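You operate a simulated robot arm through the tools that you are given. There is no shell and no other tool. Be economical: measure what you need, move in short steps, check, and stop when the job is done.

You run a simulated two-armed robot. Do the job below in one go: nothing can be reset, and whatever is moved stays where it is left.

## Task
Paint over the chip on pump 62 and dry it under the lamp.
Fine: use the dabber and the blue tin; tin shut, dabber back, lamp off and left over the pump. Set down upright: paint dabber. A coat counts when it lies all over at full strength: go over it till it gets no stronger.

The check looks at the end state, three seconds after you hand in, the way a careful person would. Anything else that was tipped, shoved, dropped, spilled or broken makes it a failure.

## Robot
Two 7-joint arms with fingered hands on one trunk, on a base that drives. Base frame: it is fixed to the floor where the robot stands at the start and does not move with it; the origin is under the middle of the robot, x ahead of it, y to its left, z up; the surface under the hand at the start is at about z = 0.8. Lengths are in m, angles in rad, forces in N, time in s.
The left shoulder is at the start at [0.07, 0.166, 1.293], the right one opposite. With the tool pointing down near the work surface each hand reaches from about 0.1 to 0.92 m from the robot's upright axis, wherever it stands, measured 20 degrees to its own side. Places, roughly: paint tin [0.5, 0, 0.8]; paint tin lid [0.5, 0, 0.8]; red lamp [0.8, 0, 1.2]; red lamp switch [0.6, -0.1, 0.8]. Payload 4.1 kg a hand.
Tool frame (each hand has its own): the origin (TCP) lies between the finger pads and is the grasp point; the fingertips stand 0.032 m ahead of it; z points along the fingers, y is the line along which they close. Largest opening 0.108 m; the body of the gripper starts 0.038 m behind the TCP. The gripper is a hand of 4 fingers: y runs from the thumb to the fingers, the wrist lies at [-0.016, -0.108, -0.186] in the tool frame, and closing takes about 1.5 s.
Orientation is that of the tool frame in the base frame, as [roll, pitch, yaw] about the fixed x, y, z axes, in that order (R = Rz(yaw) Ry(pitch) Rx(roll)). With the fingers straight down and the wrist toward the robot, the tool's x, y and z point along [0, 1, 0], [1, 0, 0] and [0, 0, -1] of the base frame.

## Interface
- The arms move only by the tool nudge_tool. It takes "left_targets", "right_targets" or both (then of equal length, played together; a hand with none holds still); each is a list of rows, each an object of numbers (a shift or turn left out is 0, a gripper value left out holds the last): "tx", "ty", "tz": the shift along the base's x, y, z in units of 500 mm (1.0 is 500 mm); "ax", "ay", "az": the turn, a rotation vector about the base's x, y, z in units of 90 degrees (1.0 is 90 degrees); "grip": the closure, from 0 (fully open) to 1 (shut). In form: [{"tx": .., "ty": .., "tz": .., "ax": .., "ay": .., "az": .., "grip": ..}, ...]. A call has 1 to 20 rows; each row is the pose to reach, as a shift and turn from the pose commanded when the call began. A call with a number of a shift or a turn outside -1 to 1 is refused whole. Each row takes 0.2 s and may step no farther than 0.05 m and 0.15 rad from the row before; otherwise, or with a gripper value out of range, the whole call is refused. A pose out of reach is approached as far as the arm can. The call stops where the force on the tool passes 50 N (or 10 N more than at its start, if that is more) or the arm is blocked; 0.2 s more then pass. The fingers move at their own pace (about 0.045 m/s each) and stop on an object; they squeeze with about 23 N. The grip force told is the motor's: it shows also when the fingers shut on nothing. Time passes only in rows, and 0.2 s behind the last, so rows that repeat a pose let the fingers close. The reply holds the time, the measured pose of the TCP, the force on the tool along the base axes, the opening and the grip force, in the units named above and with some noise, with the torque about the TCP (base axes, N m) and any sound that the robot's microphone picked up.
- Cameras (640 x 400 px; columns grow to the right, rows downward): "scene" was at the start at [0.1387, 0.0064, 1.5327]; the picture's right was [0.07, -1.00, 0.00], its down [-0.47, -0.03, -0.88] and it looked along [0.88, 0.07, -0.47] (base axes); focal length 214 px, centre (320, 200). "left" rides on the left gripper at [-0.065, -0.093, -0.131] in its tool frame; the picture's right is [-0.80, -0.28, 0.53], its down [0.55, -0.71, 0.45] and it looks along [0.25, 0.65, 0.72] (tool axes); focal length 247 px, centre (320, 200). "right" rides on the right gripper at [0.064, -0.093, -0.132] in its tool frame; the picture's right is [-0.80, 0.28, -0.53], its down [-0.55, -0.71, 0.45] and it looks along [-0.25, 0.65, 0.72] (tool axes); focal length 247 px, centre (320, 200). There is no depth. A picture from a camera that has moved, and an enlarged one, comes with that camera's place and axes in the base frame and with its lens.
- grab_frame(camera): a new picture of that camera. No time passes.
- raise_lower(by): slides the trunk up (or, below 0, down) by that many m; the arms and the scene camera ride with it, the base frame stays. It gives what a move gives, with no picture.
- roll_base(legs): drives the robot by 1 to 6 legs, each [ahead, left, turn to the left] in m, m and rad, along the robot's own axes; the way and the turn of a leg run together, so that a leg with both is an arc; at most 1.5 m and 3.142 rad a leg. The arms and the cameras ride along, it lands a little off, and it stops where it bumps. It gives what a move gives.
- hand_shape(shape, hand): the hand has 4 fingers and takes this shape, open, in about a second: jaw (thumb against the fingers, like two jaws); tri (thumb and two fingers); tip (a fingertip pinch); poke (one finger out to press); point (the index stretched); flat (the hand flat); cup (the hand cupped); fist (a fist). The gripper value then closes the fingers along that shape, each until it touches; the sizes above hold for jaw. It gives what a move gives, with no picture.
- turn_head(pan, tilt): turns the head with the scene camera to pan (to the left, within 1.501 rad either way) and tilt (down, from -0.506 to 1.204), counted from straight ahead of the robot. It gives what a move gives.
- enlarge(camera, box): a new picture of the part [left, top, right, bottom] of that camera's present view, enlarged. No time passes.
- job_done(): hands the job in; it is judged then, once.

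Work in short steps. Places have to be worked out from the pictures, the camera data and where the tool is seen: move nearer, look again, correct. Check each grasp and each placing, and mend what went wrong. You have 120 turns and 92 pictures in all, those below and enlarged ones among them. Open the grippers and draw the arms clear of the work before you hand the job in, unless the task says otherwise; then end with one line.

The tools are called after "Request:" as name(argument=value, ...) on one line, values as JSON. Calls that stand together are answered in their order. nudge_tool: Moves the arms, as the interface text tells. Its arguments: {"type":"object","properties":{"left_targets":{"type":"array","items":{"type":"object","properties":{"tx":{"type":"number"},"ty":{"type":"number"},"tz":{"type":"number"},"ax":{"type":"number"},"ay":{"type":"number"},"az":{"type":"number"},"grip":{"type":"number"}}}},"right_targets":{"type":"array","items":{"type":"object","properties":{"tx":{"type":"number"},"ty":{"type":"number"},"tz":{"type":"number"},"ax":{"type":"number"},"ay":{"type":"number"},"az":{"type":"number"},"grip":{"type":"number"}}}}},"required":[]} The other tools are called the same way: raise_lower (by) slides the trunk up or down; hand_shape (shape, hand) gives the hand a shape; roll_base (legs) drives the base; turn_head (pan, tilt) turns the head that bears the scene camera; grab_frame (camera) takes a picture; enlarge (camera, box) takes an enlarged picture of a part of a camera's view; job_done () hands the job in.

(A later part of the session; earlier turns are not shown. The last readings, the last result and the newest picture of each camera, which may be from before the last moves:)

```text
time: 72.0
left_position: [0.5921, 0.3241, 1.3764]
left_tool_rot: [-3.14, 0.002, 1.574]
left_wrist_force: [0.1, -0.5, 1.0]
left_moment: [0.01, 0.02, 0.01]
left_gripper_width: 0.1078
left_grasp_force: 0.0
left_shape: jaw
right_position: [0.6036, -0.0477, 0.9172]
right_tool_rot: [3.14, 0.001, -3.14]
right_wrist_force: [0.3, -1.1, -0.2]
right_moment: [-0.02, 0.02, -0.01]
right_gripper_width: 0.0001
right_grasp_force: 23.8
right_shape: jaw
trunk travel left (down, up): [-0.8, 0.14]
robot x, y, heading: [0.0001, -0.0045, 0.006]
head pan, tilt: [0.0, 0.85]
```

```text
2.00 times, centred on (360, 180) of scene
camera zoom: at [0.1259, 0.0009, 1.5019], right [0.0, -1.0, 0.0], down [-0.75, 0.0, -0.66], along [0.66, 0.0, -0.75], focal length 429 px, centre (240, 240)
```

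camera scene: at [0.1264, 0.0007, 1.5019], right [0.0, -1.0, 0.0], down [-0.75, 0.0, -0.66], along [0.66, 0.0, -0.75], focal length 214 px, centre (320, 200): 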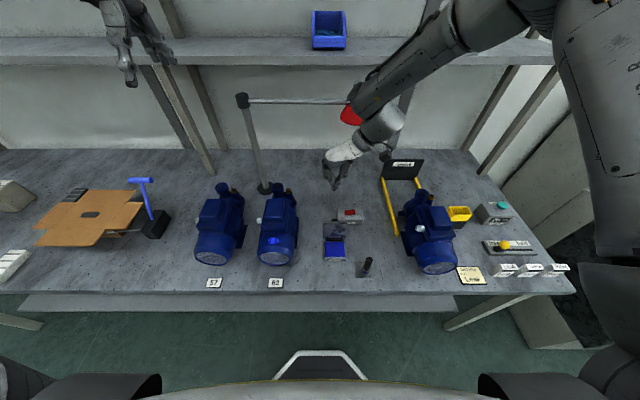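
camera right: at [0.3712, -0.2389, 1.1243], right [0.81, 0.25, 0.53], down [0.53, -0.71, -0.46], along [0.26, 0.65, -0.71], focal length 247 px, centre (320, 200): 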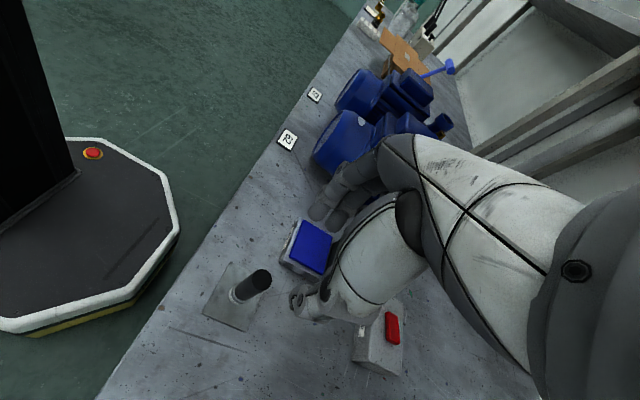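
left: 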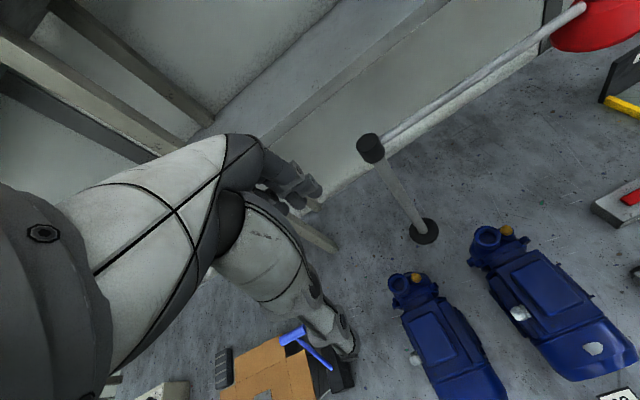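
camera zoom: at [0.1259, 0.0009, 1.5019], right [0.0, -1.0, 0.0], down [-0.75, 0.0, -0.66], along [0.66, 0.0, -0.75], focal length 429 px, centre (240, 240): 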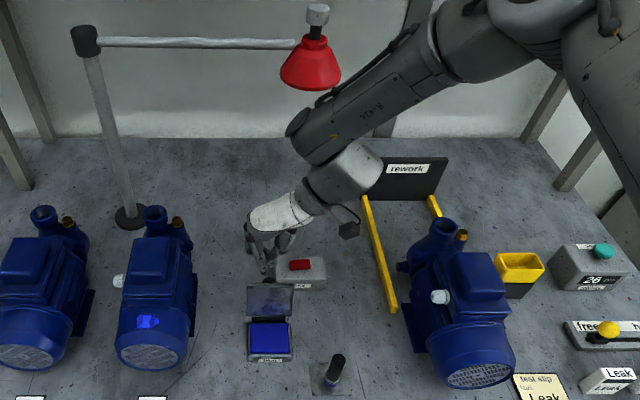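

All clear. I push toward the robot to tip the lid past vertical.

Request:
nudge_tool(right_targets=[{"tx": -0.03}, {"tx": -0.06}, {"tx": -0.08}, {"tx": -0.1}, {"tx": -0.12}, {"tx": -0.14}, {"tx": -0.16}, {"tx": -0.16}])

Request:
enlarge(camera="scene", box=[290, 190, 410, 270])

```text
time: 73.8
left_position: [0.5914, 0.3237, 1.3778]
left_tool_rot: [-3.139, 0.003, 1.574]
left_wrist_force: [-0.4, -0.2, -0.1]
left_moment: [-0.04, 0.03, -0.01]
left_gripper_width: 0.1078
left_grasp_force: 0.0
left_shape: jaw
right_position: [0.5232, -0.0485, 0.9147]
right_tool_rot: [-3.141, 0.0, -3.14]
right_wrist_force: [0.7, 0.4, 0.2]
right_moment: [-0.02, 0.03, -0.01]
right_gripper_width: 0.0
right_grasp_force: 23.3
right_shape: jaw
trunk travel left (down, up): [-0.8, 0.14]
robot x, y, heading: [0.0005, -0.0032, 0.002]
head pan, tilt: [0.0, 0.85]
```

```text
5.00 times, centred on (350, 230) of scene
camera zoom: at [0.1265, 0.0008, 1.5019], right [0.0, -1.0, 0.0], down [-0.75, 0.0, -0.66], along [0.66, 0.0, -0.75], focal length 1072 px, centre (170, 50)
```

zoom: 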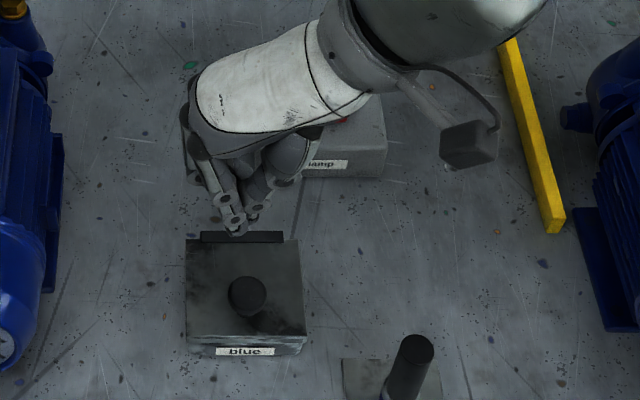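

Lid is shut. Next the lamp: shade centre ≈(0.782,-0.11,1.17), its top knob ≈(0.795,-0.113,1.243), post (0.814,0.25), boom length ≈0.364. I raise the right hand and turn it so the wrist lies toward the robot, for grasping the lamp knob from above.

Request:
nudge_tool(right_targets=[{"tz": 0.09, "grip": 0.5}, {"tz": 0.18, "tx": -0.03, "az": -0.085}, {"tz": 0.27, "tx": -0.04, "az": -0.17}, {"tz": 0.36, "tx": -0.04, "az": -0.255}, {"tz": 0.45, "tx": -0.03, "az": -0.34}, {"tz": 0.54, "tx": 0.0, "az": -0.425}, {"tz": 0.63, "tx": 0.03, "az": -0.51, "ty": -0.03}, {"tz": 0.72, "tx": 0.06, "az": -0.595, "ty": -0.06}, {"tz": 0.8, "tx": 0.1, "az": -0.68, "ty": -0.09}, {"tz": 0.87, "tx": 0.14, "az": -0.75, "ty": -0.12}, {"tz": 0.87, "tx": 0.18, "az": -0.75, "ty": -0.13}, {"tz": 0.87, "tx": 0.18, "az": -0.75, "ty": -0.13}])

Request:
turn_head(pan=0.0, tilt=0.45)

Request:
grab_frame(camera="right")

Request:
grab_frame(camera="scene")

```text
time: 76.4
left_position: [0.5903, 0.3258, 1.3785]
left_tool_rot: [-3.141, 0.003, 1.572]
left_wrist_force: [0.0, 0.0, 0.2]
left_moment: [-0.02, -0.05, -0.04]
left_gripper_width: 0.1073
left_grasp_force: 0.0
left_shape: jaw
right_position: [0.5212, 0.0108, 1.2661]
right_tool_rot: [-3.131, -0.035, 1.947]
right_wrist_force: [-0.2, 0.4, 0.7]
right_moment: [-0.03, 0.01, 0.02]
right_gripper_width: 0.054
right_grasp_force: 0.1
right_shape: jaw
right hand out of reach, approached as far as the arm can: row 8, 9, 10, 11, 12
trunk travel left (down, up): [-0.8, 0.14]
robot x, y, heading: [0.0004, -0.0003, -0.002]
head pan, tilt: [0.0, 0.85]
```

```text
time: 77.2
left_position: [0.5914, 0.3235, 1.3772]
left_tool_rot: [-3.14, 0.001, 1.572]
left_wrist_force: [1.0, 0.1, 0.6]
left_moment: [0.02, 0.02, 0.01]
left_gripper_width: 0.1077
left_grasp_force: 0.0
left_shape: jaw
right_position: [0.522, 0.0116, 1.2658]
right_tool_rot: [-3.136, -0.035, 1.953]
right_wrist_force: [-0.3, 0.2, -0.6]
right_moment: [-0.01, -0.06, 0.0]
right_gripper_width: 0.0542
right_grasp_force: 0.1
right_shape: jaw
trunk travel left (down, up): [-0.8, 0.14]
robot x, y, heading: [0.0015, -0.0001, 0.002]
head pan, tilt: [0.0, 0.45]
```

```text
32 pictures are left
camera right: at [0.415, 0.0319, 1.4011], right [0.57, -0.65, 0.5], down [-0.46, -0.76, -0.46], along [0.68, 0.03, -0.73], focal length 247 px, centre (320, 200)
```

right: 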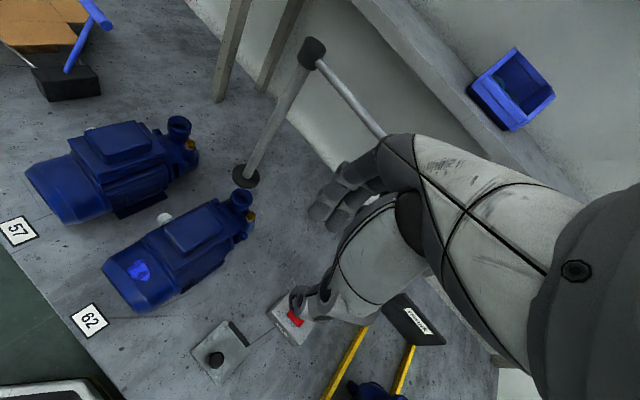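

```text
31 pictures are left
camera scene: at [0.1245, 0.0017, 1.4986], right [0.02, -1.0, 0.0], down [-0.78, -0.01, -0.63], along [0.63, 0.01, -0.78], focal length 214 px, centre (320, 200)
```

scene: 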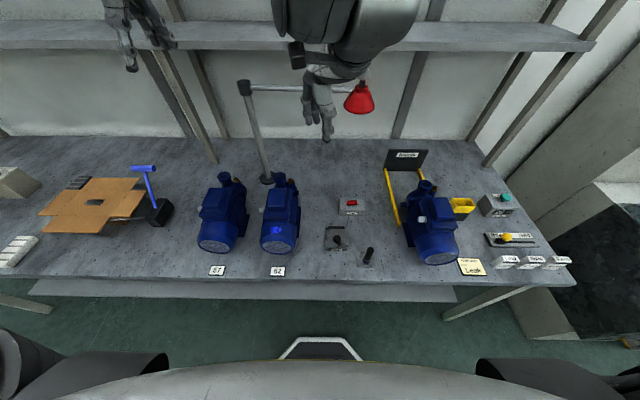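

The arm went into an awkward posture and stopped short. I bring it back near its starting posture (wrist toward robot) at the right, then look.

Request:
nudge_tool(right_targets=[{"ty": -0.05, "az": -0.06, "tz": 0.02}, {"ty": -0.11, "az": -0.12, "tz": 0.05}, {"ty": -0.17, "az": -0.18, "tz": 0.08}, {"ty": -0.22, "az": -0.24, "tz": 0.12, "ay": 0.022}, {"ty": -0.25, "az": -0.24, "tz": 0.17, "ay": 0.022}, {"ty": -0.25, "az": -0.24, "tz": 0.19, "ay": 0.022}, {"ty": -0.25, "az": -0.24, "tz": 0.19, "ay": 0.022}])

Request:
turn_head(pan=0.0, tilt=0.5)

Request:
grab_frame(camera="scene")

Request:
grab_frame(camera="right")

```text
time: 78.0
left_position: [0.592, 0.3235, 1.3786]
left_tool_rot: [-3.141, 0.0, 1.573]
left_wrist_force: [-0.3, 0.1, -1.0]
left_moment: [0.01, 0.0, -0.01]
left_gripper_width: 0.1076
left_grasp_force: 0.1
left_shape: jaw
right_position: [0.5037, -0.0127, 1.2481]
right_tool_rot: [3.136, -0.184, 1.702]
right_wrist_force: [-0.1, -0.1, -0.7]
right_moment: [0.04, 0.0, -0.01]
right_gripper_width: 0.054
right_grasp_force: 0.1
right_shape: jaw
right hand out of reach, approached as far as the arm can: row 1, 2, 3
trunk travel left (down, up): [-0.8, 0.14]
robot x, y, heading: [-0.0024, 0.0056, 0.002]
head pan, tilt: [0.0, 0.45]
stopped in row 3 (right hand): the arm was blocked; the commanded pose is now the measured one
```

```text
time: 78.6
left_position: [0.5916, 0.3226, 1.3784]
left_tool_rot: [-3.139, 0.0, 1.572]
left_wrist_force: [0.2, 0.0, 0.2]
left_moment: [0.0, 0.02, 0.05]
left_gripper_width: 0.1078
left_grasp_force: 0.1
left_shape: jaw
right_position: [0.5042, -0.0118, 1.2494]
right_tool_rot: [3.133, -0.185, 1.702]
right_wrist_force: [0.2, 0.1, -0.4]
right_moment: [-0.02, 0.02, -0.02]
right_gripper_width: 0.0538
right_grasp_force: 0.1
right_shape: jaw
trunk travel left (down, up): [-0.8, 0.14]
robot x, y, heading: [0.002, 0.0034, 0.001]
head pan, tilt: [0.0, 0.499]
```

```text
30 pictures are left
camera scene: at [0.1254, 0.0004, 1.5008], right [0.0, -1.0, 0.0], down [-0.76, 0.0, -0.65], along [0.65, 0.0, -0.76], focal length 214 px, centre (320, 200)
```

scene: 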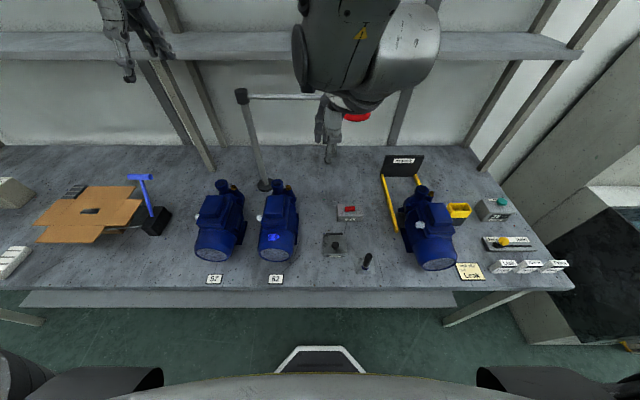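

```text
29 pictures are left
camera right: at [0.4054, 0.0147, 1.3891], right [0.39, -0.84, 0.38], down [-0.64, -0.55, -0.55], along [0.67, -0.03, -0.75], focal length 247 px, centre (320, 200)
```

right: 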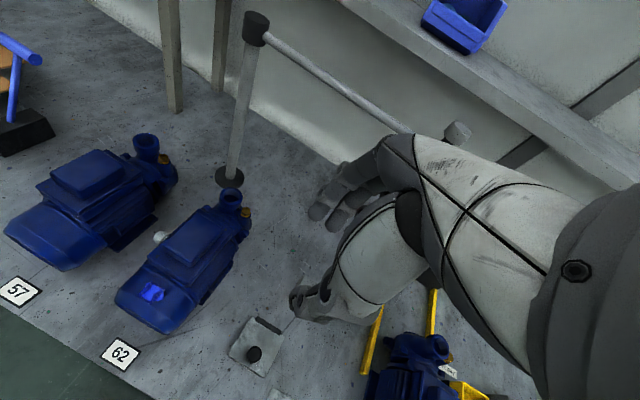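

The forearm is against the head. I retrace: hand down and forward, turning the wrist back to the right.

Request:
nudge_tool(right_targets=[{"tx": 0.03, "tz": -0.03, "az": 0.05, "ay": 0.03}, {"tx": 0.06, "tz": -0.08, "az": 0.12, "ay": 0.06}, {"tx": 0.06, "tz": -0.14, "az": 0.2, "ay": 0.09}, {"tx": 0.06, "tz": -0.2, "az": 0.28, "ay": 0.117, "ty": -0.02}, {"tx": 0.06, "tz": -0.26, "az": 0.36, "ay": 0.117, "ty": -0.04}, {"tx": 0.06, "tz": -0.3, "az": 0.44, "ay": 0.117, "ty": -0.08}, {"tx": 0.06, "tz": -0.3, "az": 0.44, "ay": 0.117, "ty": -0.12}, {"tx": 0.06, "tz": -0.3, "az": 0.44, "ay": 0.117, "ty": -0.12}])

Request:
turn_head(pan=-0.1, tilt=0.55)

Request:
grab_frame(camera="scene")

```text
time: 80.4
left_position: [0.5926, 0.3244, 1.3773]
left_tool_rot: [-3.139, 0.001, 1.571]
left_wrist_force: [-0.6, -0.1, 0.2]
left_moment: [-0.02, 0.0, -0.02]
left_gripper_width: 0.1078
left_grasp_force: 0.0
left_shape: jaw
right_position: [0.5339, -0.0705, 1.0979]
right_tool_rot: [-2.988, -0.255, 2.367]
right_wrist_force: [0.1, 0.4, 0.4]
right_moment: [-0.05, 0.0, 0.0]
right_gripper_width: 0.054
right_grasp_force: 0.2
right_shape: jaw
trunk travel left (down, up): [-0.8, 0.14]
robot x, y, heading: [-0.0002, 0.0035, 0.002]
head pan, tilt: [0.0, 0.499]
```

```text
time: 81.0
left_position: [0.5925, 0.3237, 1.3767]
left_tool_rot: [-3.139, 0.002, 1.573]
left_wrist_force: [0.0, 0.0, -0.1]
left_moment: [0.01, 0.0, 0.02]
left_gripper_width: 0.1078
left_grasp_force: 0.1
left_shape: jaw
right_position: [0.5343, -0.0701, 1.0983]
right_tool_rot: [-2.988, -0.256, 2.365]
right_wrist_force: [0.8, -0.1, 0.2]
right_moment: [0.0, 0.0, -0.02]
right_gripper_width: 0.0539
right_grasp_force: 0.1
right_shape: jaw
trunk travel left (down, up): [-0.8, 0.14]
robot x, y, heading: [0.0028, 0.0007, 0.004]
head pan, tilt: [-0.099, 0.55]
```

```text
28 pictures are left
camera scene: at [0.1379, -0.0079, 1.5273], right [-0.1, -1.0, 0.0], down [-0.52, 0.05, -0.85], along [0.85, -0.08, -0.52], focal length 214 px, centre (320, 200)
```

scene: 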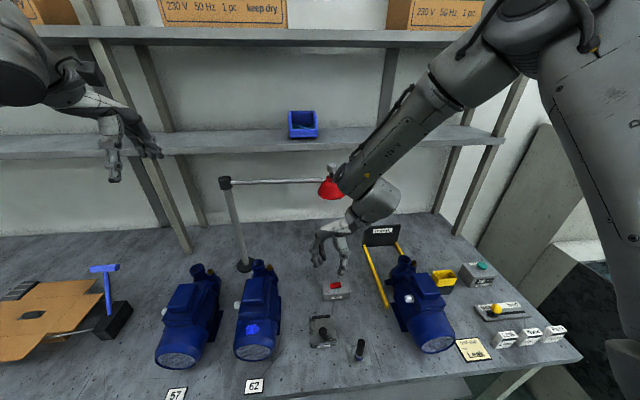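

Head is free now. The right arm suits the lamp badly; I'll use the left hand to grip the boom instead. First I park the right hand low to the right, out of the lamp's sweep, straightening its tilt.

Request:
nudge_tool(right_targets=[{"tx": -0.04, "ty": -0.08, "tz": 0.03, "ax": -0.01, "ay": -0.045}, {"tx": -0.08, "ty": -0.16, "tz": 0.06, "ax": -0.02, "ay": -0.09}, {"tx": -0.12, "ty": -0.24, "tz": 0.09, "ax": -0.03, "ay": -0.135}, {"tx": -0.16, "ty": -0.32, "tz": 0.12, "ax": -0.042, "ay": -0.183}, {"tx": -0.2, "ty": -0.4, "tz": 0.14, "ax": -0.042, "ay": -0.183}, {"tx": -0.23, "ty": -0.48, "tz": 0.14, "ax": -0.042, "ay": -0.183}, {"tx": -0.23, "ty": -0.48, "tz": 0.14, "ax": -0.042, "ay": -0.183}])

Request:
grab_frame(camera="scene")

Request:
grab_frame(camera="left")

```text
time: 82.7
left_position: [0.59, 0.318, 1.3795]
left_tool_rot: [3.141, -0.003, 1.573]
left_wrist_force: [-0.4, -0.7, 0.9]
left_moment: [0.03, -0.03, 0.01]
left_gripper_width: 0.1076
left_grasp_force: 0.1
left_shape: jaw
right_position: [0.4582, -0.2219, 1.1211]
right_tool_rot: [3.08, 0.04, 2.289]
right_wrist_force: [-0.4, -0.7, 0.3]
right_moment: [0.02, -0.03, -0.03]
right_gripper_width: 0.0537
right_grasp_force: 0.1
right_shape: jaw
right hand out of reach, approached as far as the arm can: row 2, 3, 4, 5, 6, 7
trunk travel left (down, up): [-0.8, 0.14]
robot x, y, heading: [0.0, 0.0018, 0.004]
head pan, tilt: [-0.099, 0.55]
```

```text
27 pictures are left
camera scene: at [0.1365, -0.015, 1.5274], right [-0.1, -1.0, 0.0], down [-0.52, 0.05, -0.85], along [0.85, -0.08, -0.52], focal length 214 px, centre (320, 200)
```

scene: 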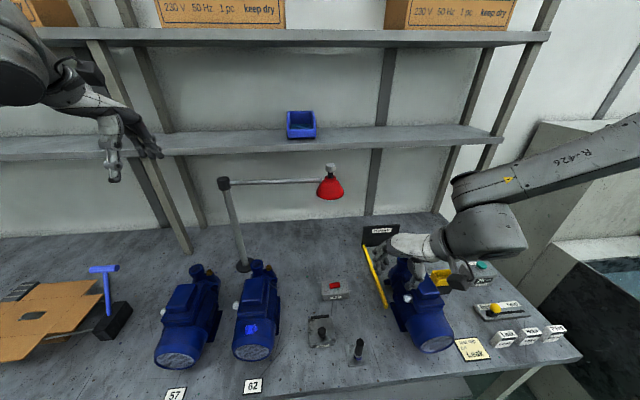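

```text
26 pictures are left
camera left: at [0.498, 0.2518, 1.5117], right [-0.28, -0.8, -0.54], down [-0.71, 0.55, -0.45], along [0.65, 0.25, -0.72], focal length 247 px, centre (320, 200)
```

left: 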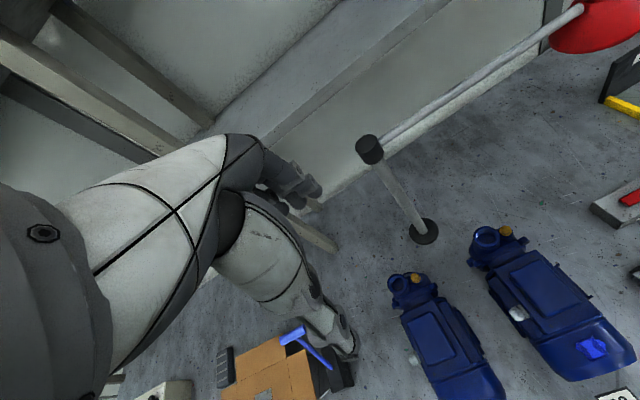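

The lamp sweep is now clear. The trunk seems to lean slightly as if the right arm presses on something, so I ease it back a little.

Request:
nudge_tool(right_targets=[{"tx": -0.03, "ty": 0.0, "tz": 0.0}, {"tx": -0.06, "ty": 0.02, "tz": 0.0}, {"tx": -0.06, "ty": 0.02, "tz": 0.0}])

Request:
turn_head(pan=-0.5, tilt=0.55)

Request:
grab_frame(camera="scene")

```text
time: 83.5
left_position: [0.5929, 0.3241, 1.3766]
left_tool_rot: [-3.139, 0.001, 1.572]
left_wrist_force: [-0.1, 0.5, -0.4]
left_moment: [-0.01, 0.03, 0.0]
left_gripper_width: 0.1078
left_grasp_force: 0.1
left_shape: jaw
right_position: [0.4258, -0.2085, 1.1218]
right_tool_rot: [3.084, 0.046, 2.295]
right_wrist_force: [-0.3, -0.2, 0.1]
right_moment: [-0.02, -0.02, 0.04]
right_gripper_width: 0.0539
right_grasp_force: 0.1
right_shape: jaw
trunk travel left (down, up): [-0.8, 0.14]
robot x, y, heading: [0.001, -0.0004, -0.003]
head pan, tilt: [-0.099, 0.55]
```

```text
time: 84.3
left_position: [0.5919, 0.3246, 1.3775]
left_tool_rot: [-3.14, 0.002, 1.573]
left_wrist_force: [-0.3, 0.2, 0.4]
left_moment: [0.01, 0.01, 0.0]
left_gripper_width: 0.1075
left_grasp_force: 0.0
left_shape: jaw
right_position: [0.4263, -0.2083, 1.1196]
right_tool_rot: [3.085, 0.047, 2.293]
right_wrist_force: [-0.5, 0.8, -0.3]
right_moment: [-0.01, 0.01, 0.01]
right_gripper_width: 0.0539
right_grasp_force: 0.1
right_shape: jaw
trunk travel left (down, up): [-0.8, 0.14]
robot x, y, heading: [0.0009, 0.0007, 0.003]
head pan, tilt: [-0.499, 0.55]
```

```text
25 pictures are left
camera scene: at [0.1272, -0.0422, 1.5273], right [-0.48, -0.88, 0.0], down [-0.46, 0.25, -0.85], along [0.75, -0.41, -0.52], focal length 214 px, centre (320, 200)
```

scene: 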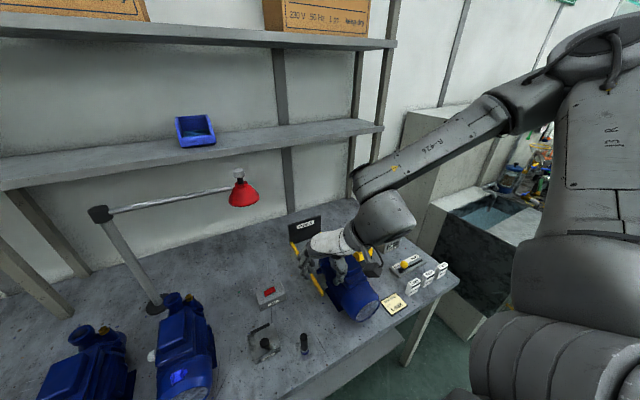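

All is free. Boom runs at z≈1.20 from post (0.81,0.245) to the lamp. I move the left hand above the boom at about (0.80,0.065).

Request:
nudge_tool(left_targets=[{"tx": 0.02, "ty": -0.08, "grip": 0.5}, {"tx": 0.05, "ty": -0.16}, {"tx": 0.08, "ty": -0.24}, {"tx": 0.12, "ty": -0.32, "tz": 0.0}, {"tx": 0.17, "ty": -0.39}, {"tx": 0.23, "ty": -0.44, "tz": -0.02}, {"tx": 0.29, "ty": -0.48, "tz": -0.05}, {"tx": 0.35, "ty": -0.51, "tz": -0.08}, {"tx": 0.4, "ty": -0.518, "tz": -0.11}, {"tx": 0.412, "ty": -0.518, "tz": -0.13}, {"tx": 0.412, "ty": -0.518, "tz": -0.13}])

Request:
turn_head(pan=0.1, tilt=0.5)

Request:
grab_frame(camera="left")

Request:
grab_frame(camera="scene")

```text
time: 86.7
left_position: [0.7976, 0.0631, 1.3133]
left_tool_rot: [-3.141, 0.002, 1.573]
left_wrist_force: [-0.3, 0.9, -0.8]
left_moment: [0.02, -0.02, 0.03]
left_gripper_width: 0.0541
left_grasp_force: 0.0
left_shape: jaw
right_position: [0.4266, -0.2085, 1.1215]
right_tool_rot: [3.086, 0.047, 2.295]
right_wrist_force: [1.0, 0.2, -0.5]
right_moment: [0.01, 0.01, -0.02]
right_gripper_width: 0.0539
right_grasp_force: 0.1
right_shape: jaw
trunk travel left (down, up): [-0.8, 0.14]
robot x, y, heading: [-0.0014, -0.0003, -0.001]
head pan, tilt: [-0.499, 0.55]
```

```text
time: 87.7
left_position: [0.7983, 0.0641, 1.3129]
left_tool_rot: [-3.139, 0.003, 1.573]
left_wrist_force: [0.0, 0.0, 0.1]
left_moment: [-0.02, -0.01, 0.0]
left_gripper_width: 0.0543
left_grasp_force: 0.2
left_shape: jaw
right_position: [0.4264, -0.2079, 1.1199]
right_tool_rot: [3.086, 0.047, 2.295]
right_wrist_force: [-0.8, 0.9, -0.1]
right_moment: [-0.02, -0.01, 0.01]
right_gripper_width: 0.0538
right_grasp_force: 0.0
right_shape: jaw
trunk travel left (down, up): [-0.8, 0.14]
robot x, y, heading: [0.0014, 0.0014, 0.002]
head pan, tilt: [0.099, 0.499]
```

```text
24 pictures are left
camera left: at [0.7056, -0.0014, 1.4448], right [-0.28, -0.8, -0.53], down [-0.71, 0.55, -0.45], along [0.65, 0.25, -0.72], focal length 247 px, centre (320, 200)
```

left: 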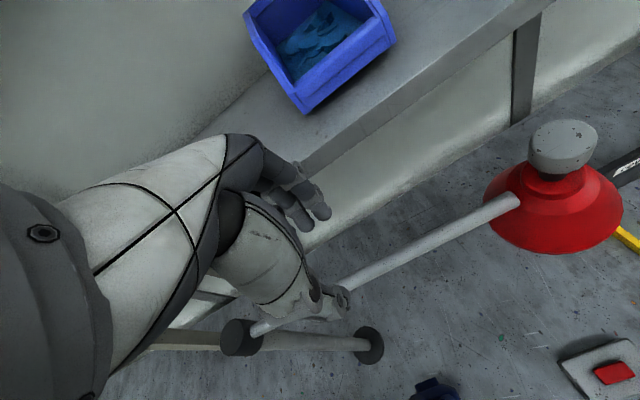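

```text
23 pictures are left
camera scene: at [0.1388, 0.0095, 1.5318], right [0.1, -0.99, 0.0], down [-0.48, -0.05, -0.88], along [0.87, 0.09, -0.48], focal length 214 px, centre (320, 200)
```

scene: 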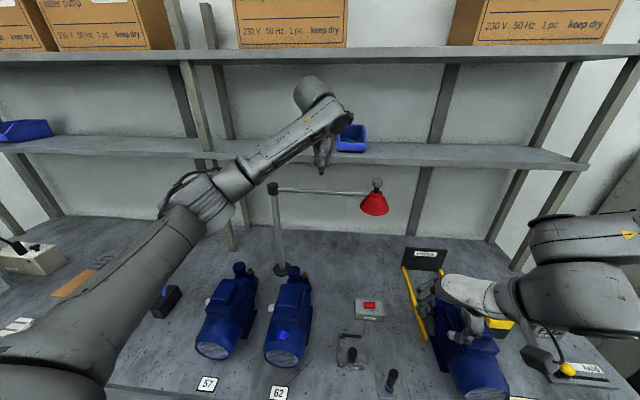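

Left hand is right over the boom (x≈0.80). I descend so the boom comes between thumb and fingers.

Request:
nudge_tool(left_targets=[{"tx": 0.002, "tz": -0.05}, {"tx": 0.002, "tz": -0.1}, {"tx": 0.002, "tz": -0.15}, {"tx": 0.002, "tz": -0.19}, {"tx": 0.002, "tz": -0.21}, {"tx": 0.002, "tz": -0.21}])

Request:
enlarge(camera="left", box=[200, 130, 460, 380])

```text
time: 89.1
left_position: [0.8005, 0.0633, 1.2079]
left_tool_rot: [-3.141, 0.0, 1.573]
left_wrist_force: [0.1, 0.5, -0.6]
left_moment: [-0.02, -0.01, 0.0]
left_gripper_width: 0.0543
left_grasp_force: 0.3
left_shape: jaw
right_position: [0.4258, -0.2081, 1.1198]
right_tool_rot: [3.086, 0.047, 2.294]
right_wrist_force: [-0.4, -0.1, 0.6]
right_moment: [-0.01, -0.01, 0.0]
right_gripper_width: 0.0536
right_grasp_force: 0.0
right_shape: jaw
trunk travel left (down, up): [-0.8, 0.14]
robot x, y, heading: [-0.003, -0.003, -0.002]
head pan, tilt: [0.099, 0.499]
```

```text
1.60 times, centred on (330, 255) of left
camera zoom: at [0.7071, -0.0014, 1.3394], right [-0.28, -0.8, -0.53], down [-0.71, 0.55, -0.45], along [0.65, 0.25, -0.72], focal length 395 px, centre (304, 112)
```

zoom: 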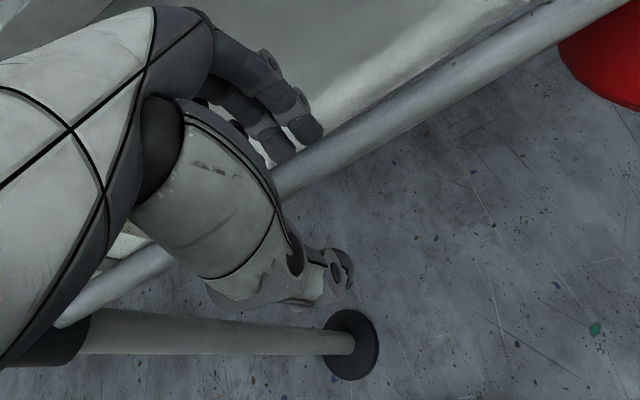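

The boom lies between thumb and fingers. I close to a loose cage and swing the first 30° along the arc, hand turning with it.

Request:
nudge_tool(left_targets=[{"grip": 0.78}, {"grip": 0.78}, {"grip": 0.78}, {"tx": -0.0236, "ty": 0.0024, "az": -0.0417}, {"tx": -0.047, "ty": 0.0064, "az": -0.0833}, {"tx": -0.0702, "ty": 0.012, "az": -0.125}, {"tx": -0.0932, "ty": 0.0192, "az": -0.1667}, {"tx": -0.1154, "ty": 0.0276, "az": -0.2083}, {"tx": -0.137, "ty": 0.0378, "az": -0.25}, {"tx": -0.158, "ty": 0.0492, "az": -0.2917}, {"tx": -0.1782, "ty": 0.062, "az": -0.333}, {"tx": -0.1782, "ty": 0.062, "az": -0.333}])

Request:
grab_frame(camera="scene")

```text
time: 91.7
left_position: [0.7096, 0.0964, 1.208]
left_tool_rot: [-3.14, -0.001, 1.049]
left_wrist_force: [0.3, 0.4, 0.0]
left_moment: [0.01, -0.02, 0.01]
left_gripper_width: 0.0239
left_grasp_force: 0.1
left_shape: jaw
right_position: [0.4256, -0.2087, 1.1212]
right_tool_rot: [3.086, 0.048, 2.294]
right_wrist_force: [0.3, -0.1, -0.5]
right_moment: [-0.02, -0.02, 0.03]
right_gripper_width: 0.0539
right_grasp_force: 0.1
right_shape: jaw
trunk travel left (down, up): [-0.8, 0.14]
robot x, y, heading: [-0.0007, -0.0007, -0.001]
head pan, tilt: [0.099, 0.499]
```

```text
21 pictures are left
camera scene: at [0.1388, 0.0094, 1.5319], right [0.1, -0.99, 0.0], down [-0.48, -0.05, -0.88], along [0.87, 0.09, -0.48], focal length 214 px, centre (320, 200)
```

scene: 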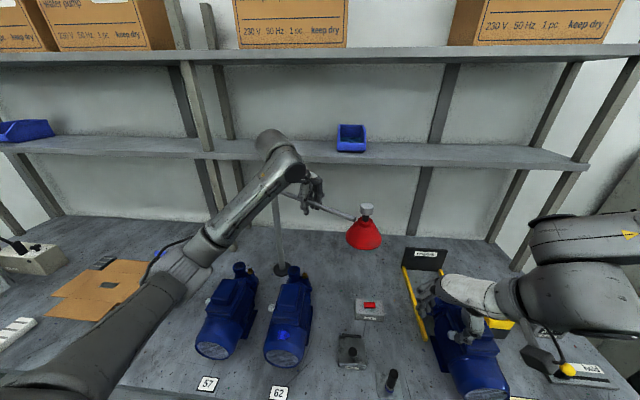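

The boom follows smoothly. I swing on to about 69°, so the lamp comes over the chip.

Request:
nudge_tool(left_targets=[{"tx": -0.0194, "ty": 0.014, "az": -0.0417}, {"tx": -0.0378, "ty": 0.0294, "az": -0.0833}, {"tx": -0.055, "ty": 0.0458, "az": -0.125}, {"tx": -0.0712, "ty": 0.0634, "az": -0.1667}, {"tx": -0.0862, "ty": 0.082, "az": -0.2083}, {"tx": -0.1, "ty": 0.1016, "az": -0.25}, {"tx": -0.1124, "ty": 0.1218, "az": -0.2917}, {"tx": -0.1236, "ty": 0.143, "az": -0.333}, {"tx": -0.1334, "ty": 0.165, "az": -0.375}, {"tx": -0.1416, "ty": 0.1874, "az": -0.4167}, {"tx": -0.1444, "ty": 0.1964, "az": -0.433}, {"tx": -0.1444, "ty": 0.1964, "az": -0.433}])

Request:
grab_frame(camera="scene")

Request:
grab_frame(camera="left")

```text
time: 94.3
left_position: [0.6373, 0.1934, 1.2075]
left_tool_rot: [-3.139, 0.001, 0.368]
left_wrist_force: [-0.1, 0.2, 0.0]
left_moment: [-0.03, 0.0, 0.04]
left_gripper_width: 0.0236
left_grasp_force: 0.1
left_shape: jaw
right_position: [0.4256, -0.2084, 1.1199]
right_tool_rot: [3.085, 0.046, 2.294]
right_wrist_force: [-0.3, 0.0, -0.2]
right_moment: [-0.02, 0.0, -0.01]
right_gripper_width: 0.054
right_grasp_force: 0.1
right_shape: jaw
trunk travel left (down, up): [-0.8, 0.14]
robot x, y, heading: [0.0031, 0.0025, 0.003]
head pan, tilt: [0.099, 0.499]
```

```text
20 pictures are left
camera scene: at [0.1388, 0.0095, 1.5318], right [0.1, -0.99, 0.0], down [-0.48, -0.05, -0.88], along [0.87, 0.09, -0.48], focal length 214 px, centre (320, 200)
```

scene: 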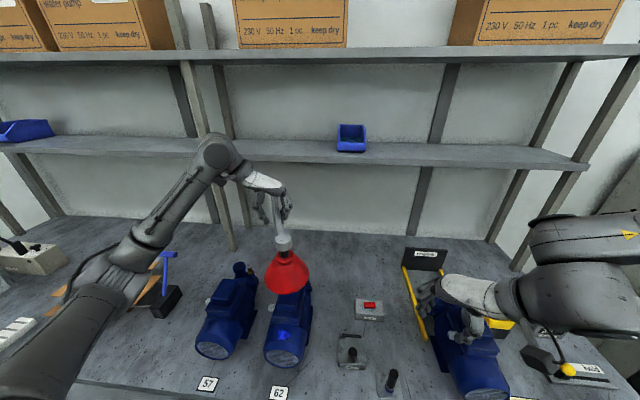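

```text
19 pictures are left
camera left: at [0.5444, 0.2554, 1.3397], right [-0.85, -0.02, -0.53], down [0.26, 0.86, -0.45], along [0.47, -0.52, -0.72], focal length 247 px, centre (320, 200)
```

left: 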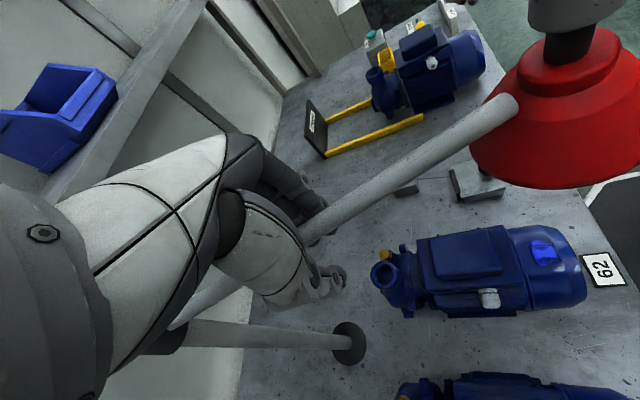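

Lamp head is at about (0.468,0.117), some 2.5 cm short of the chip (0.465,0.142). I push on by about 5°.

Request:
nudge_tool(left_targets=[{"tx": -0.004, "ty": 0.015, "az": -0.025}, {"tx": -0.009, "ty": 0.03, "az": -0.05}, {"tx": -0.009, "ty": 0.03, "az": -0.05}])

Request:
grab_frame(camera="left")

Request:
enlarge(camera="scene", box=[220, 200, 360, 380])

```text
time: 95.1
left_position: [0.634, 0.2087, 1.2065]
left_tool_rot: [-3.14, 0.001, 0.293]
left_wrist_force: [1.3, -0.7, -0.3]
left_moment: [0.04, 0.01, -0.03]
left_gripper_width: 0.0241
left_grasp_force: 0.1
left_shape: jaw
right_position: [0.4268, -0.2081, 1.1205]
right_tool_rot: [3.086, 0.047, 2.294]
right_wrist_force: [1.1, 0.1, 0.0]
right_moment: [0.04, -0.01, 0.0]
right_gripper_width: 0.0539
right_grasp_force: 0.0
right_shape: jaw
trunk travel left (down, up): [-0.8, 0.14]
robot x, y, heading: [0.002, 0.0019, 0.001]
head pan, tilt: [0.099, 0.499]
```

```text
18 pictures are left
camera left: at [0.5447, 0.2778, 1.3392], right [-0.85, 0.04, -0.53], down [0.32, 0.83, -0.45], along [0.42, -0.55, -0.72], focal length 247 px, centre (320, 200)
```

left: 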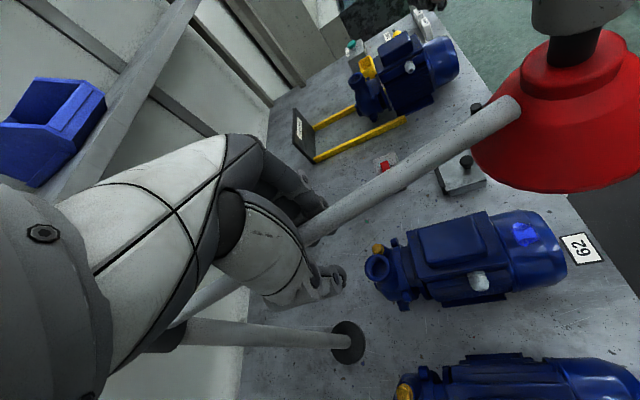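

```text
2.22 times, centred on (290, 290) of scene
camera zoom: at [0.1388, 0.0094, 1.5318], right [0.1, -0.99, 0.0], down [-0.48, -0.05, -0.88], along [0.87, 0.09, -0.48], focal length 477 px, centre (387, 0)
```

zoom: 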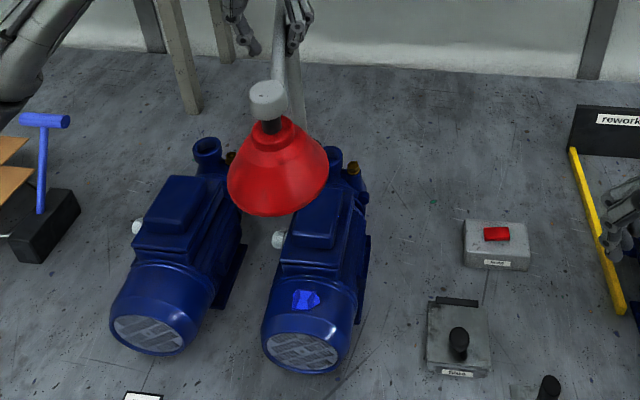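

Lamp head now about (0.45,0.147), over the chip. I open the left hand and lift it clear.

Request:
nudge_tool(left_targets=[{"grip": 0.5}, {"grip": 0.5}, {"grip": 0.5}, {"tz": 0.06}, {"tz": 0.13}, {"tz": 0.2}, {"tz": 0.28}, {"tz": 0.34, "ty": 0.05}, {"tz": 0.34, "ty": 0.14}, {"tz": 0.34, "ty": 0.22}, {"tz": 0.34, "ty": 0.22}])

Request:
turn_head(pan=0.0, tilt=0.85)

Request:
grab_frame(camera="scene")

Request:
enlarge(camera="right", box=[0, 0, 640, 400])

```text
time: 97.5
left_position: [0.634, 0.3187, 1.3779]
left_tool_rot: [-3.139, 0.003, 0.293]
left_wrist_force: [-0.1, -0.1, -1.0]
left_moment: [0.01, -0.04, 0.0]
left_gripper_width: 0.0537
left_grasp_force: 0.0
left_shape: jaw
right_position: [0.4258, -0.2104, 1.1208]
right_tool_rot: [3.086, 0.048, 2.293]
right_wrist_force: [-0.8, 1.3, 0.0]
right_moment: [0.01, -0.01, -0.01]
right_gripper_width: 0.054
right_grasp_force: 0.0
right_shape: jaw
trunk travel left (down, up): [-0.8, 0.14]
robot x, y, heading: [0.0008, 0.0032, -0.0]
head pan, tilt: [0.099, 0.499]
```

```text
time: 98.3
left_position: [0.6323, 0.3201, 1.3773]
left_tool_rot: [-3.139, 0.003, 0.291]
left_wrist_force: [0.2, 0.4, 0.8]
left_moment: [0.01, -0.02, 0.06]
left_gripper_width: 0.0537
left_grasp_force: 0.1
left_shape: jaw
right_position: [0.426, -0.2093, 1.1207]
right_tool_rot: [3.085, 0.047, 2.293]
right_wrist_force: [-0.6, 0.8, 0.2]
right_moment: [-0.02, 0.0, 0.0]
right_gripper_width: 0.0539
right_grasp_force: 0.0
right_shape: jaw
trunk travel left (down, up): [-0.8, 0.14]
robot x, y, heading: [-0.0004, 0.003, -0.001]
head pan, tilt: [0.0, 0.85]
```

```text
16 pictures are left
camera scene: at [0.1264, 0.001, 1.5019], right [0.0, -1.0, 0.0], down [-0.75, 0.0, -0.66], along [0.66, 0.0, -0.75], focal length 214 px, centre (320, 200)
```

scene: 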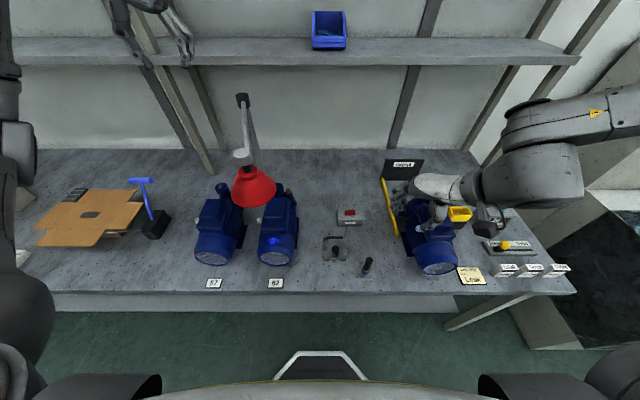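

```text
1.00 times, centred on (320, 200) of right (not enlarged: the box is as wide or as high as the picture)
camera zoom: at [0.3048, -0.2222, 1.244], right [0.7, -0.41, 0.58], down [-0.13, -0.88, -0.46], along [0.7, 0.25, -0.67], focal length 247 px, centre (320, 200)
```

zoom: 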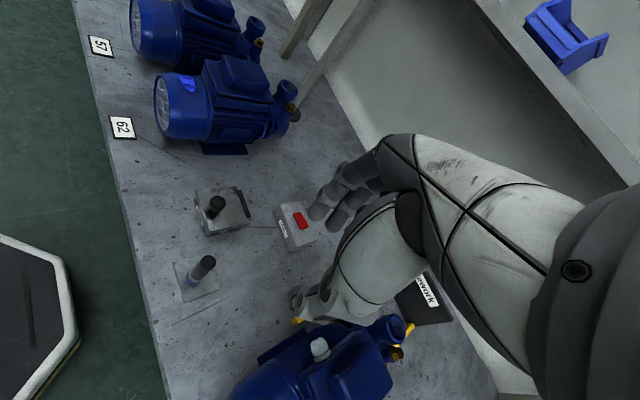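

Lamp sits at about (0.463,0.149), over the chip. Now the switch at about (0.640,-0.113); I zoom on it.

Request:
enlarge(camera="scene", box=[330, 195, 370, 225])

Request:
hand_shape(shape="poke", hand="right")

Request:
enlarge(camera="right", box=[180, 100, 440, 360])

```text
13.33 times, centred on (350, 210) of scene
camera zoom: at [0.1264, 0.001, 1.5019], right [0.0, -1.0, 0.0], down [-0.75, 0.0, -0.66], along [0.66, 0.0, -0.75], focal length 2860 px, centre (-80, 67)
```

zoom: 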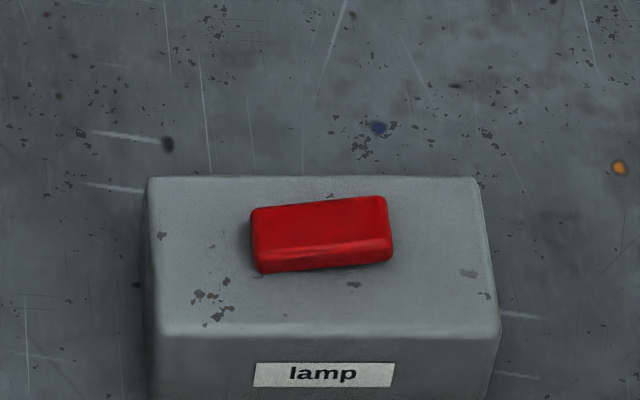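

```text
time: 99.2
left_position: [0.6337, 0.3187, 1.3757]
left_tool_rot: [-3.14, 0.001, 0.292]
left_wrist_force: [-0.1, -0.7, 0.3]
left_moment: [0.0, 0.01, -0.02]
left_gripper_width: 0.0537
left_grasp_force: 0.0
left_shape: jaw
right_position: [0.4268, -0.2087, 1.1219]
right_tool_rot: [3.086, 0.047, 2.295]
right_wrist_force: [0.9, 0.4, 0.2]
right_moment: [0.01, 0.0, 0.03]
right_gripper_width: 0.0
right_grasp_force: 0.0
right_shape: poke
trunk travel left (down, up): [-0.8, 0.14]
robot x, y, heading: [0.0, 0.0005, 0.004]
head pan, tilt: [0.0, 0.85]
```

```text
1.54 times, centred on (310, 230) of right
camera zoom: at [0.3048, -0.2225, 1.2439], right [0.7, -0.41, 0.58], down [-0.13, -0.88, -0.46], along [0.7, 0.25, -0.67], focal length 380 px, centre (335, 154)
```

zoom: 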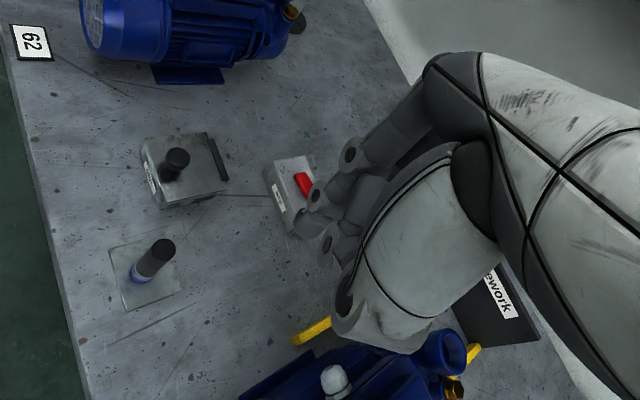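

The rocker's right end is raised; I must press near (0.641,-0.128). The poke fingertip appears about on the tool axis. I move above it and check.

Request:
nudge_tool(right_targets=[{"tx": 0.07, "ty": 0.03}, {"tx": 0.15, "ty": 0.06}, {"tx": 0.23, "ty": 0.09, "tz": -0.02}, {"tx": 0.3, "ty": 0.12, "tz": -0.06}, {"tx": 0.37, "ty": 0.15, "tz": -0.11}, {"tx": 0.42, "ty": 0.162, "tz": -0.18}, {"tx": 0.429, "ty": 0.162, "tz": -0.25}, {"tx": 0.429, "ty": 0.162, "tz": -0.32}, {"tx": 0.429, "ty": 0.162, "tz": -0.34}, {"tx": 0.429, "ty": 0.162, "tz": -0.34}])

Request:
enlarge(camera="scene", box=[310, 165, 390, 235])

Request:
enlarge(camera="right", box=[220, 140, 380, 300])

```text
time: 101.5
left_position: [0.6332, 0.319, 1.3769]
left_tool_rot: [-3.139, 0.001, 0.291]
left_wrist_force: [0.1, -1.0, -0.3]
left_moment: [-0.03, 0.0, 0.03]
left_gripper_width: 0.0536
left_grasp_force: 0.1
left_shape: jaw
right_position: [0.6368, -0.1271, 0.9508]
right_tool_rot: [3.086, 0.048, 2.294]
right_wrist_force: [0.6, 0.9, -1.0]
right_moment: [0.01, 0.0, -0.02]
right_gripper_width: 0.0001
right_grasp_force: 0.1
right_shape: poke
trunk travel left (down, up): [-0.8, 0.14]
robot x, y, heading: [0.002, -0.0012, -0.003]
head pan, tilt: [0.0, 0.85]
```

```text
5.71 times, centred on (350, 200) of scene
camera zoom: at [0.1262, 0.0008, 1.5019], right [0.0, -1.0, 0.0], down [-0.75, 0.0, -0.66], along [0.66, 0.0, -0.75], focal length 1226 px, centre (149, 200)
```

zoom: 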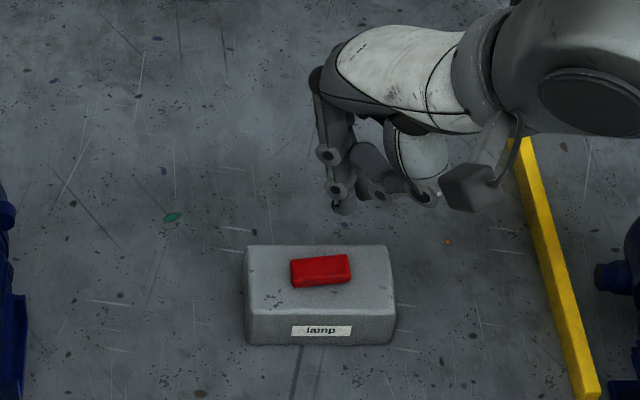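

```text
2.50 times, centred on (300, 220) of right
camera zoom: at [0.5144, -0.1423, 1.0735], right [0.7, -0.41, 0.58], down [-0.13, -0.88, -0.46], along [0.7, 0.25, -0.67], focal length 617 px, centre (370, 150)
```

zoom: 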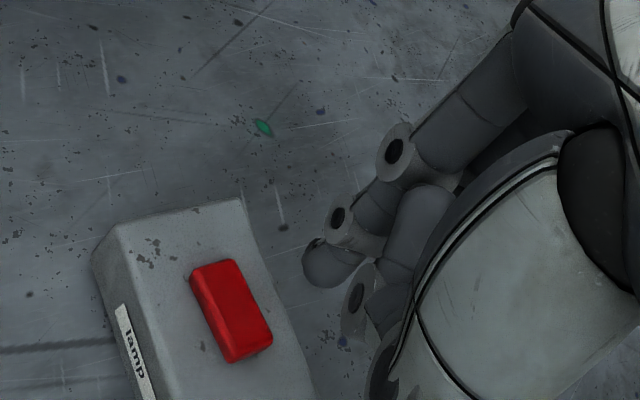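

Fingertip is at about (0.640,-0.122,0.911). I shift 6 mm right and lower to just above the raised end, then press in small steps.

Request:
nudge_tool(right_targets=[{"tx": 0.002, "ty": -0.012, "tz": -0.03}, {"tx": 0.002, "ty": -0.012, "tz": -0.07}, {"tx": 0.002, "ty": -0.012, "tz": -0.1}, {"tx": 0.002, "ty": -0.012, "tz": -0.108}, {"tx": 0.002, "ty": -0.012, "tz": -0.114}, {"tx": 0.002, "ty": -0.012, "tz": -0.12}, {"tx": 0.002, "ty": -0.012, "tz": -0.12}])

Request:
enlarge(camera="scene", box=[220, 135, 380, 235])

```text
time: 103.0
left_position: [0.6324, 0.3191, 1.3764]
left_tool_rot: [-3.141, 0.002, 0.292]
left_wrist_force: [-0.6, 0.5, -0.4]
left_moment: [-0.03, -0.01, -0.05]
left_gripper_width: 0.0536
left_grasp_force: 0.0
left_shape: jaw
right_position: [0.6371, -0.1354, 0.8883]
right_tool_rot: [3.087, 0.048, 2.296]
right_wrist_force: [0.0, -0.1, 0.3]
right_moment: [0.01, -0.02, -0.03]
right_gripper_width: 0.0002
right_grasp_force: 0.1
right_shape: poke
trunk travel left (down, up): [-0.8, 0.14]
robot x, y, heading: [0.0001, -0.0004, 0.005]
head pan, tilt: [0.0, 0.85]
```

```text
4.00 times, centred on (300, 185) of scene
camera zoom: at [0.1263, 0.0006, 1.5019], right [0.0, -1.0, 0.0], down [-0.75, 0.0, -0.66], along [0.66, 0.0, -0.75], focal length 858 px, centre (400, 260)
```

zoom: 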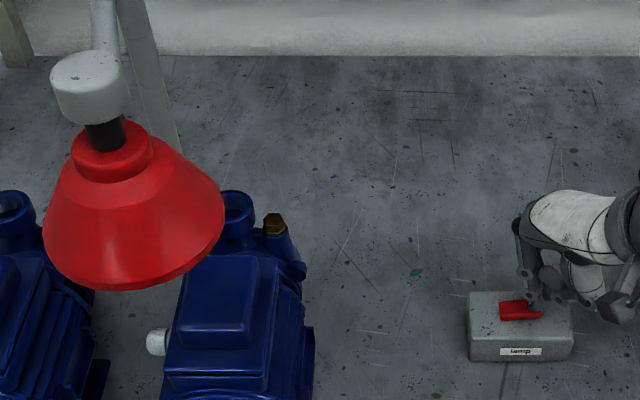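

No contact yet; I continue down in 2 mm steps, listening for a click.

Request:
nudge_tool(right_targets=[{"tz": -0.004}, {"tz": -0.008}, {"tz": -0.012}, {"tz": -0.016}, {"tz": -0.016}])

```text
time: 104.2
left_position: [0.6317, 0.318, 1.377]
left_tool_rot: [-3.139, -0.001, 0.289]
left_wrist_force: [0.1, 0.8, -0.9]
left_moment: [-0.02, 0.01, 0.0]
left_gripper_width: 0.0539
left_grasp_force: 0.0
left_shape: jaw
right_position: [0.6374, -0.1354, 0.8826]
right_tool_rot: [3.081, 0.05, 2.29]
right_wrist_force: [4.0, -4.2, 19.8]
right_moment: [0.13, 0.0, -0.06]
right_gripper_width: 0.0
right_grasp_force: 0.0
right_shape: poke
trunk travel left (down, up): [-0.8, 0.14]
robot x, y, heading: [0.0001, 0.0026, 0.001]
head pan, tilt: [0.0, 0.85]
```

Contact with 20 N, no sound reported; I look at rocker and lamp.

Request:
enlarge(camera="scene", box=[320, 185, 380, 225])

Request:
enlarge(camera="right", box=[220, 140, 380, 300])

```text
10.00 times, centred on (350, 205) of scene
camera zoom: at [0.1243, 0.0007, 1.5023], right [0.0, -1.0, 0.0], down [-0.75, 0.0, -0.66], along [0.66, 0.0, -0.75], focal length 2145 px, centre (20, 150)
```

zoom: 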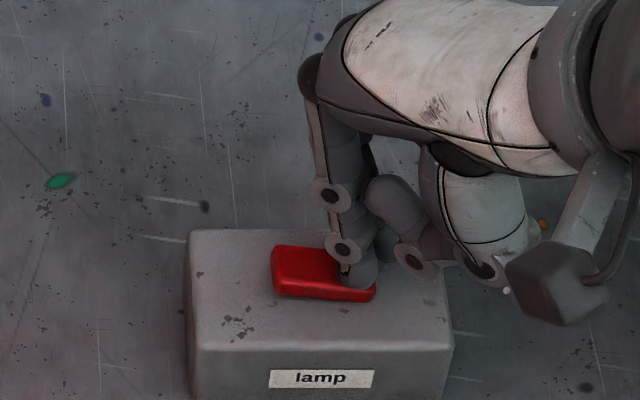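

```text
2.50 times, centred on (300, 220) of right
camera zoom: at [0.5153, -0.1486, 1.0058], right [0.7, -0.41, 0.59], down [-0.13, -0.88, -0.46], along [0.7, 0.25, -0.67], focal length 617 px, centre (370, 150)
```

zoom: 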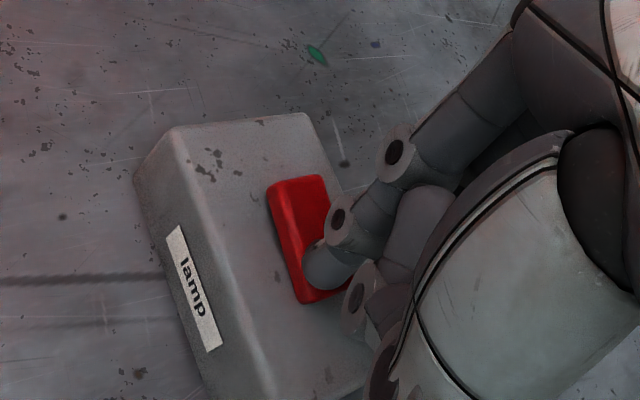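

The rocker has flipped and a red glow shows: lamp is on. I lift the finger and let it dry.

Request:
nudge_tool(right_targets=[{"tz": 0.03}, {"tz": 0.08}, {"tz": 0.08}, {"tz": 0.08}, {"tz": 0.08}, {"tz": 0.08}, {"tz": 0.08}, {"tz": 0.08}, {"tz": 0.08}, {"tz": 0.08}, {"tz": 0.08}, {"tz": 0.08}, {"tz": 0.08}, {"tz": 0.08}, {"tz": 0.08}, {"tz": 0.08}, {"tz": 0.08}, {"tz": 0.08}, {"tz": 0.08}, {"tz": 0.08}])

Request:
enlarge(camera="scene", box=[220, 135, 380, 265])

```text
time: 108.5
left_position: [0.6326, 0.3203, 1.3765]
left_tool_rot: [-3.141, 0.001, 0.293]
left_wrist_force: [-1.0, -0.2, 0.5]
left_moment: [0.0, 0.02, -0.01]
left_gripper_width: 0.0538
left_grasp_force: 0.0
left_shape: jaw
right_position: [0.637, -0.136, 0.9199]
right_tool_rot: [3.084, 0.047, 2.295]
right_wrist_force: [-0.1, 0.8, 0.7]
right_moment: [-0.02, 0.0, 0.0]
right_gripper_width: 0.0001
right_grasp_force: 0.1
right_shape: poke
trunk travel left (down, up): [-0.8, 0.14]
robot x, y, heading: [0.0019, 0.0021, 0.003]
head pan, tilt: [0.0, 0.85]
```

```text
3.08 times, centred on (300, 200) of scene
camera zoom: at [0.1265, 0.0007, 1.5019], right [0.0, -1.0, 0.0], down [-0.75, 0.0, -0.66], along [0.66, 0.0, -0.75], focal length 660 px, centre (382, 200)
```

zoom: 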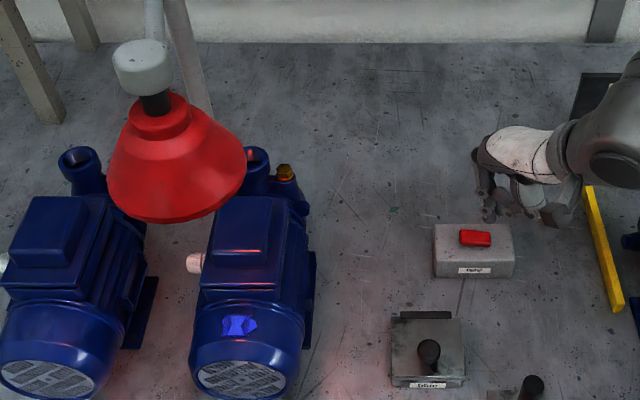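

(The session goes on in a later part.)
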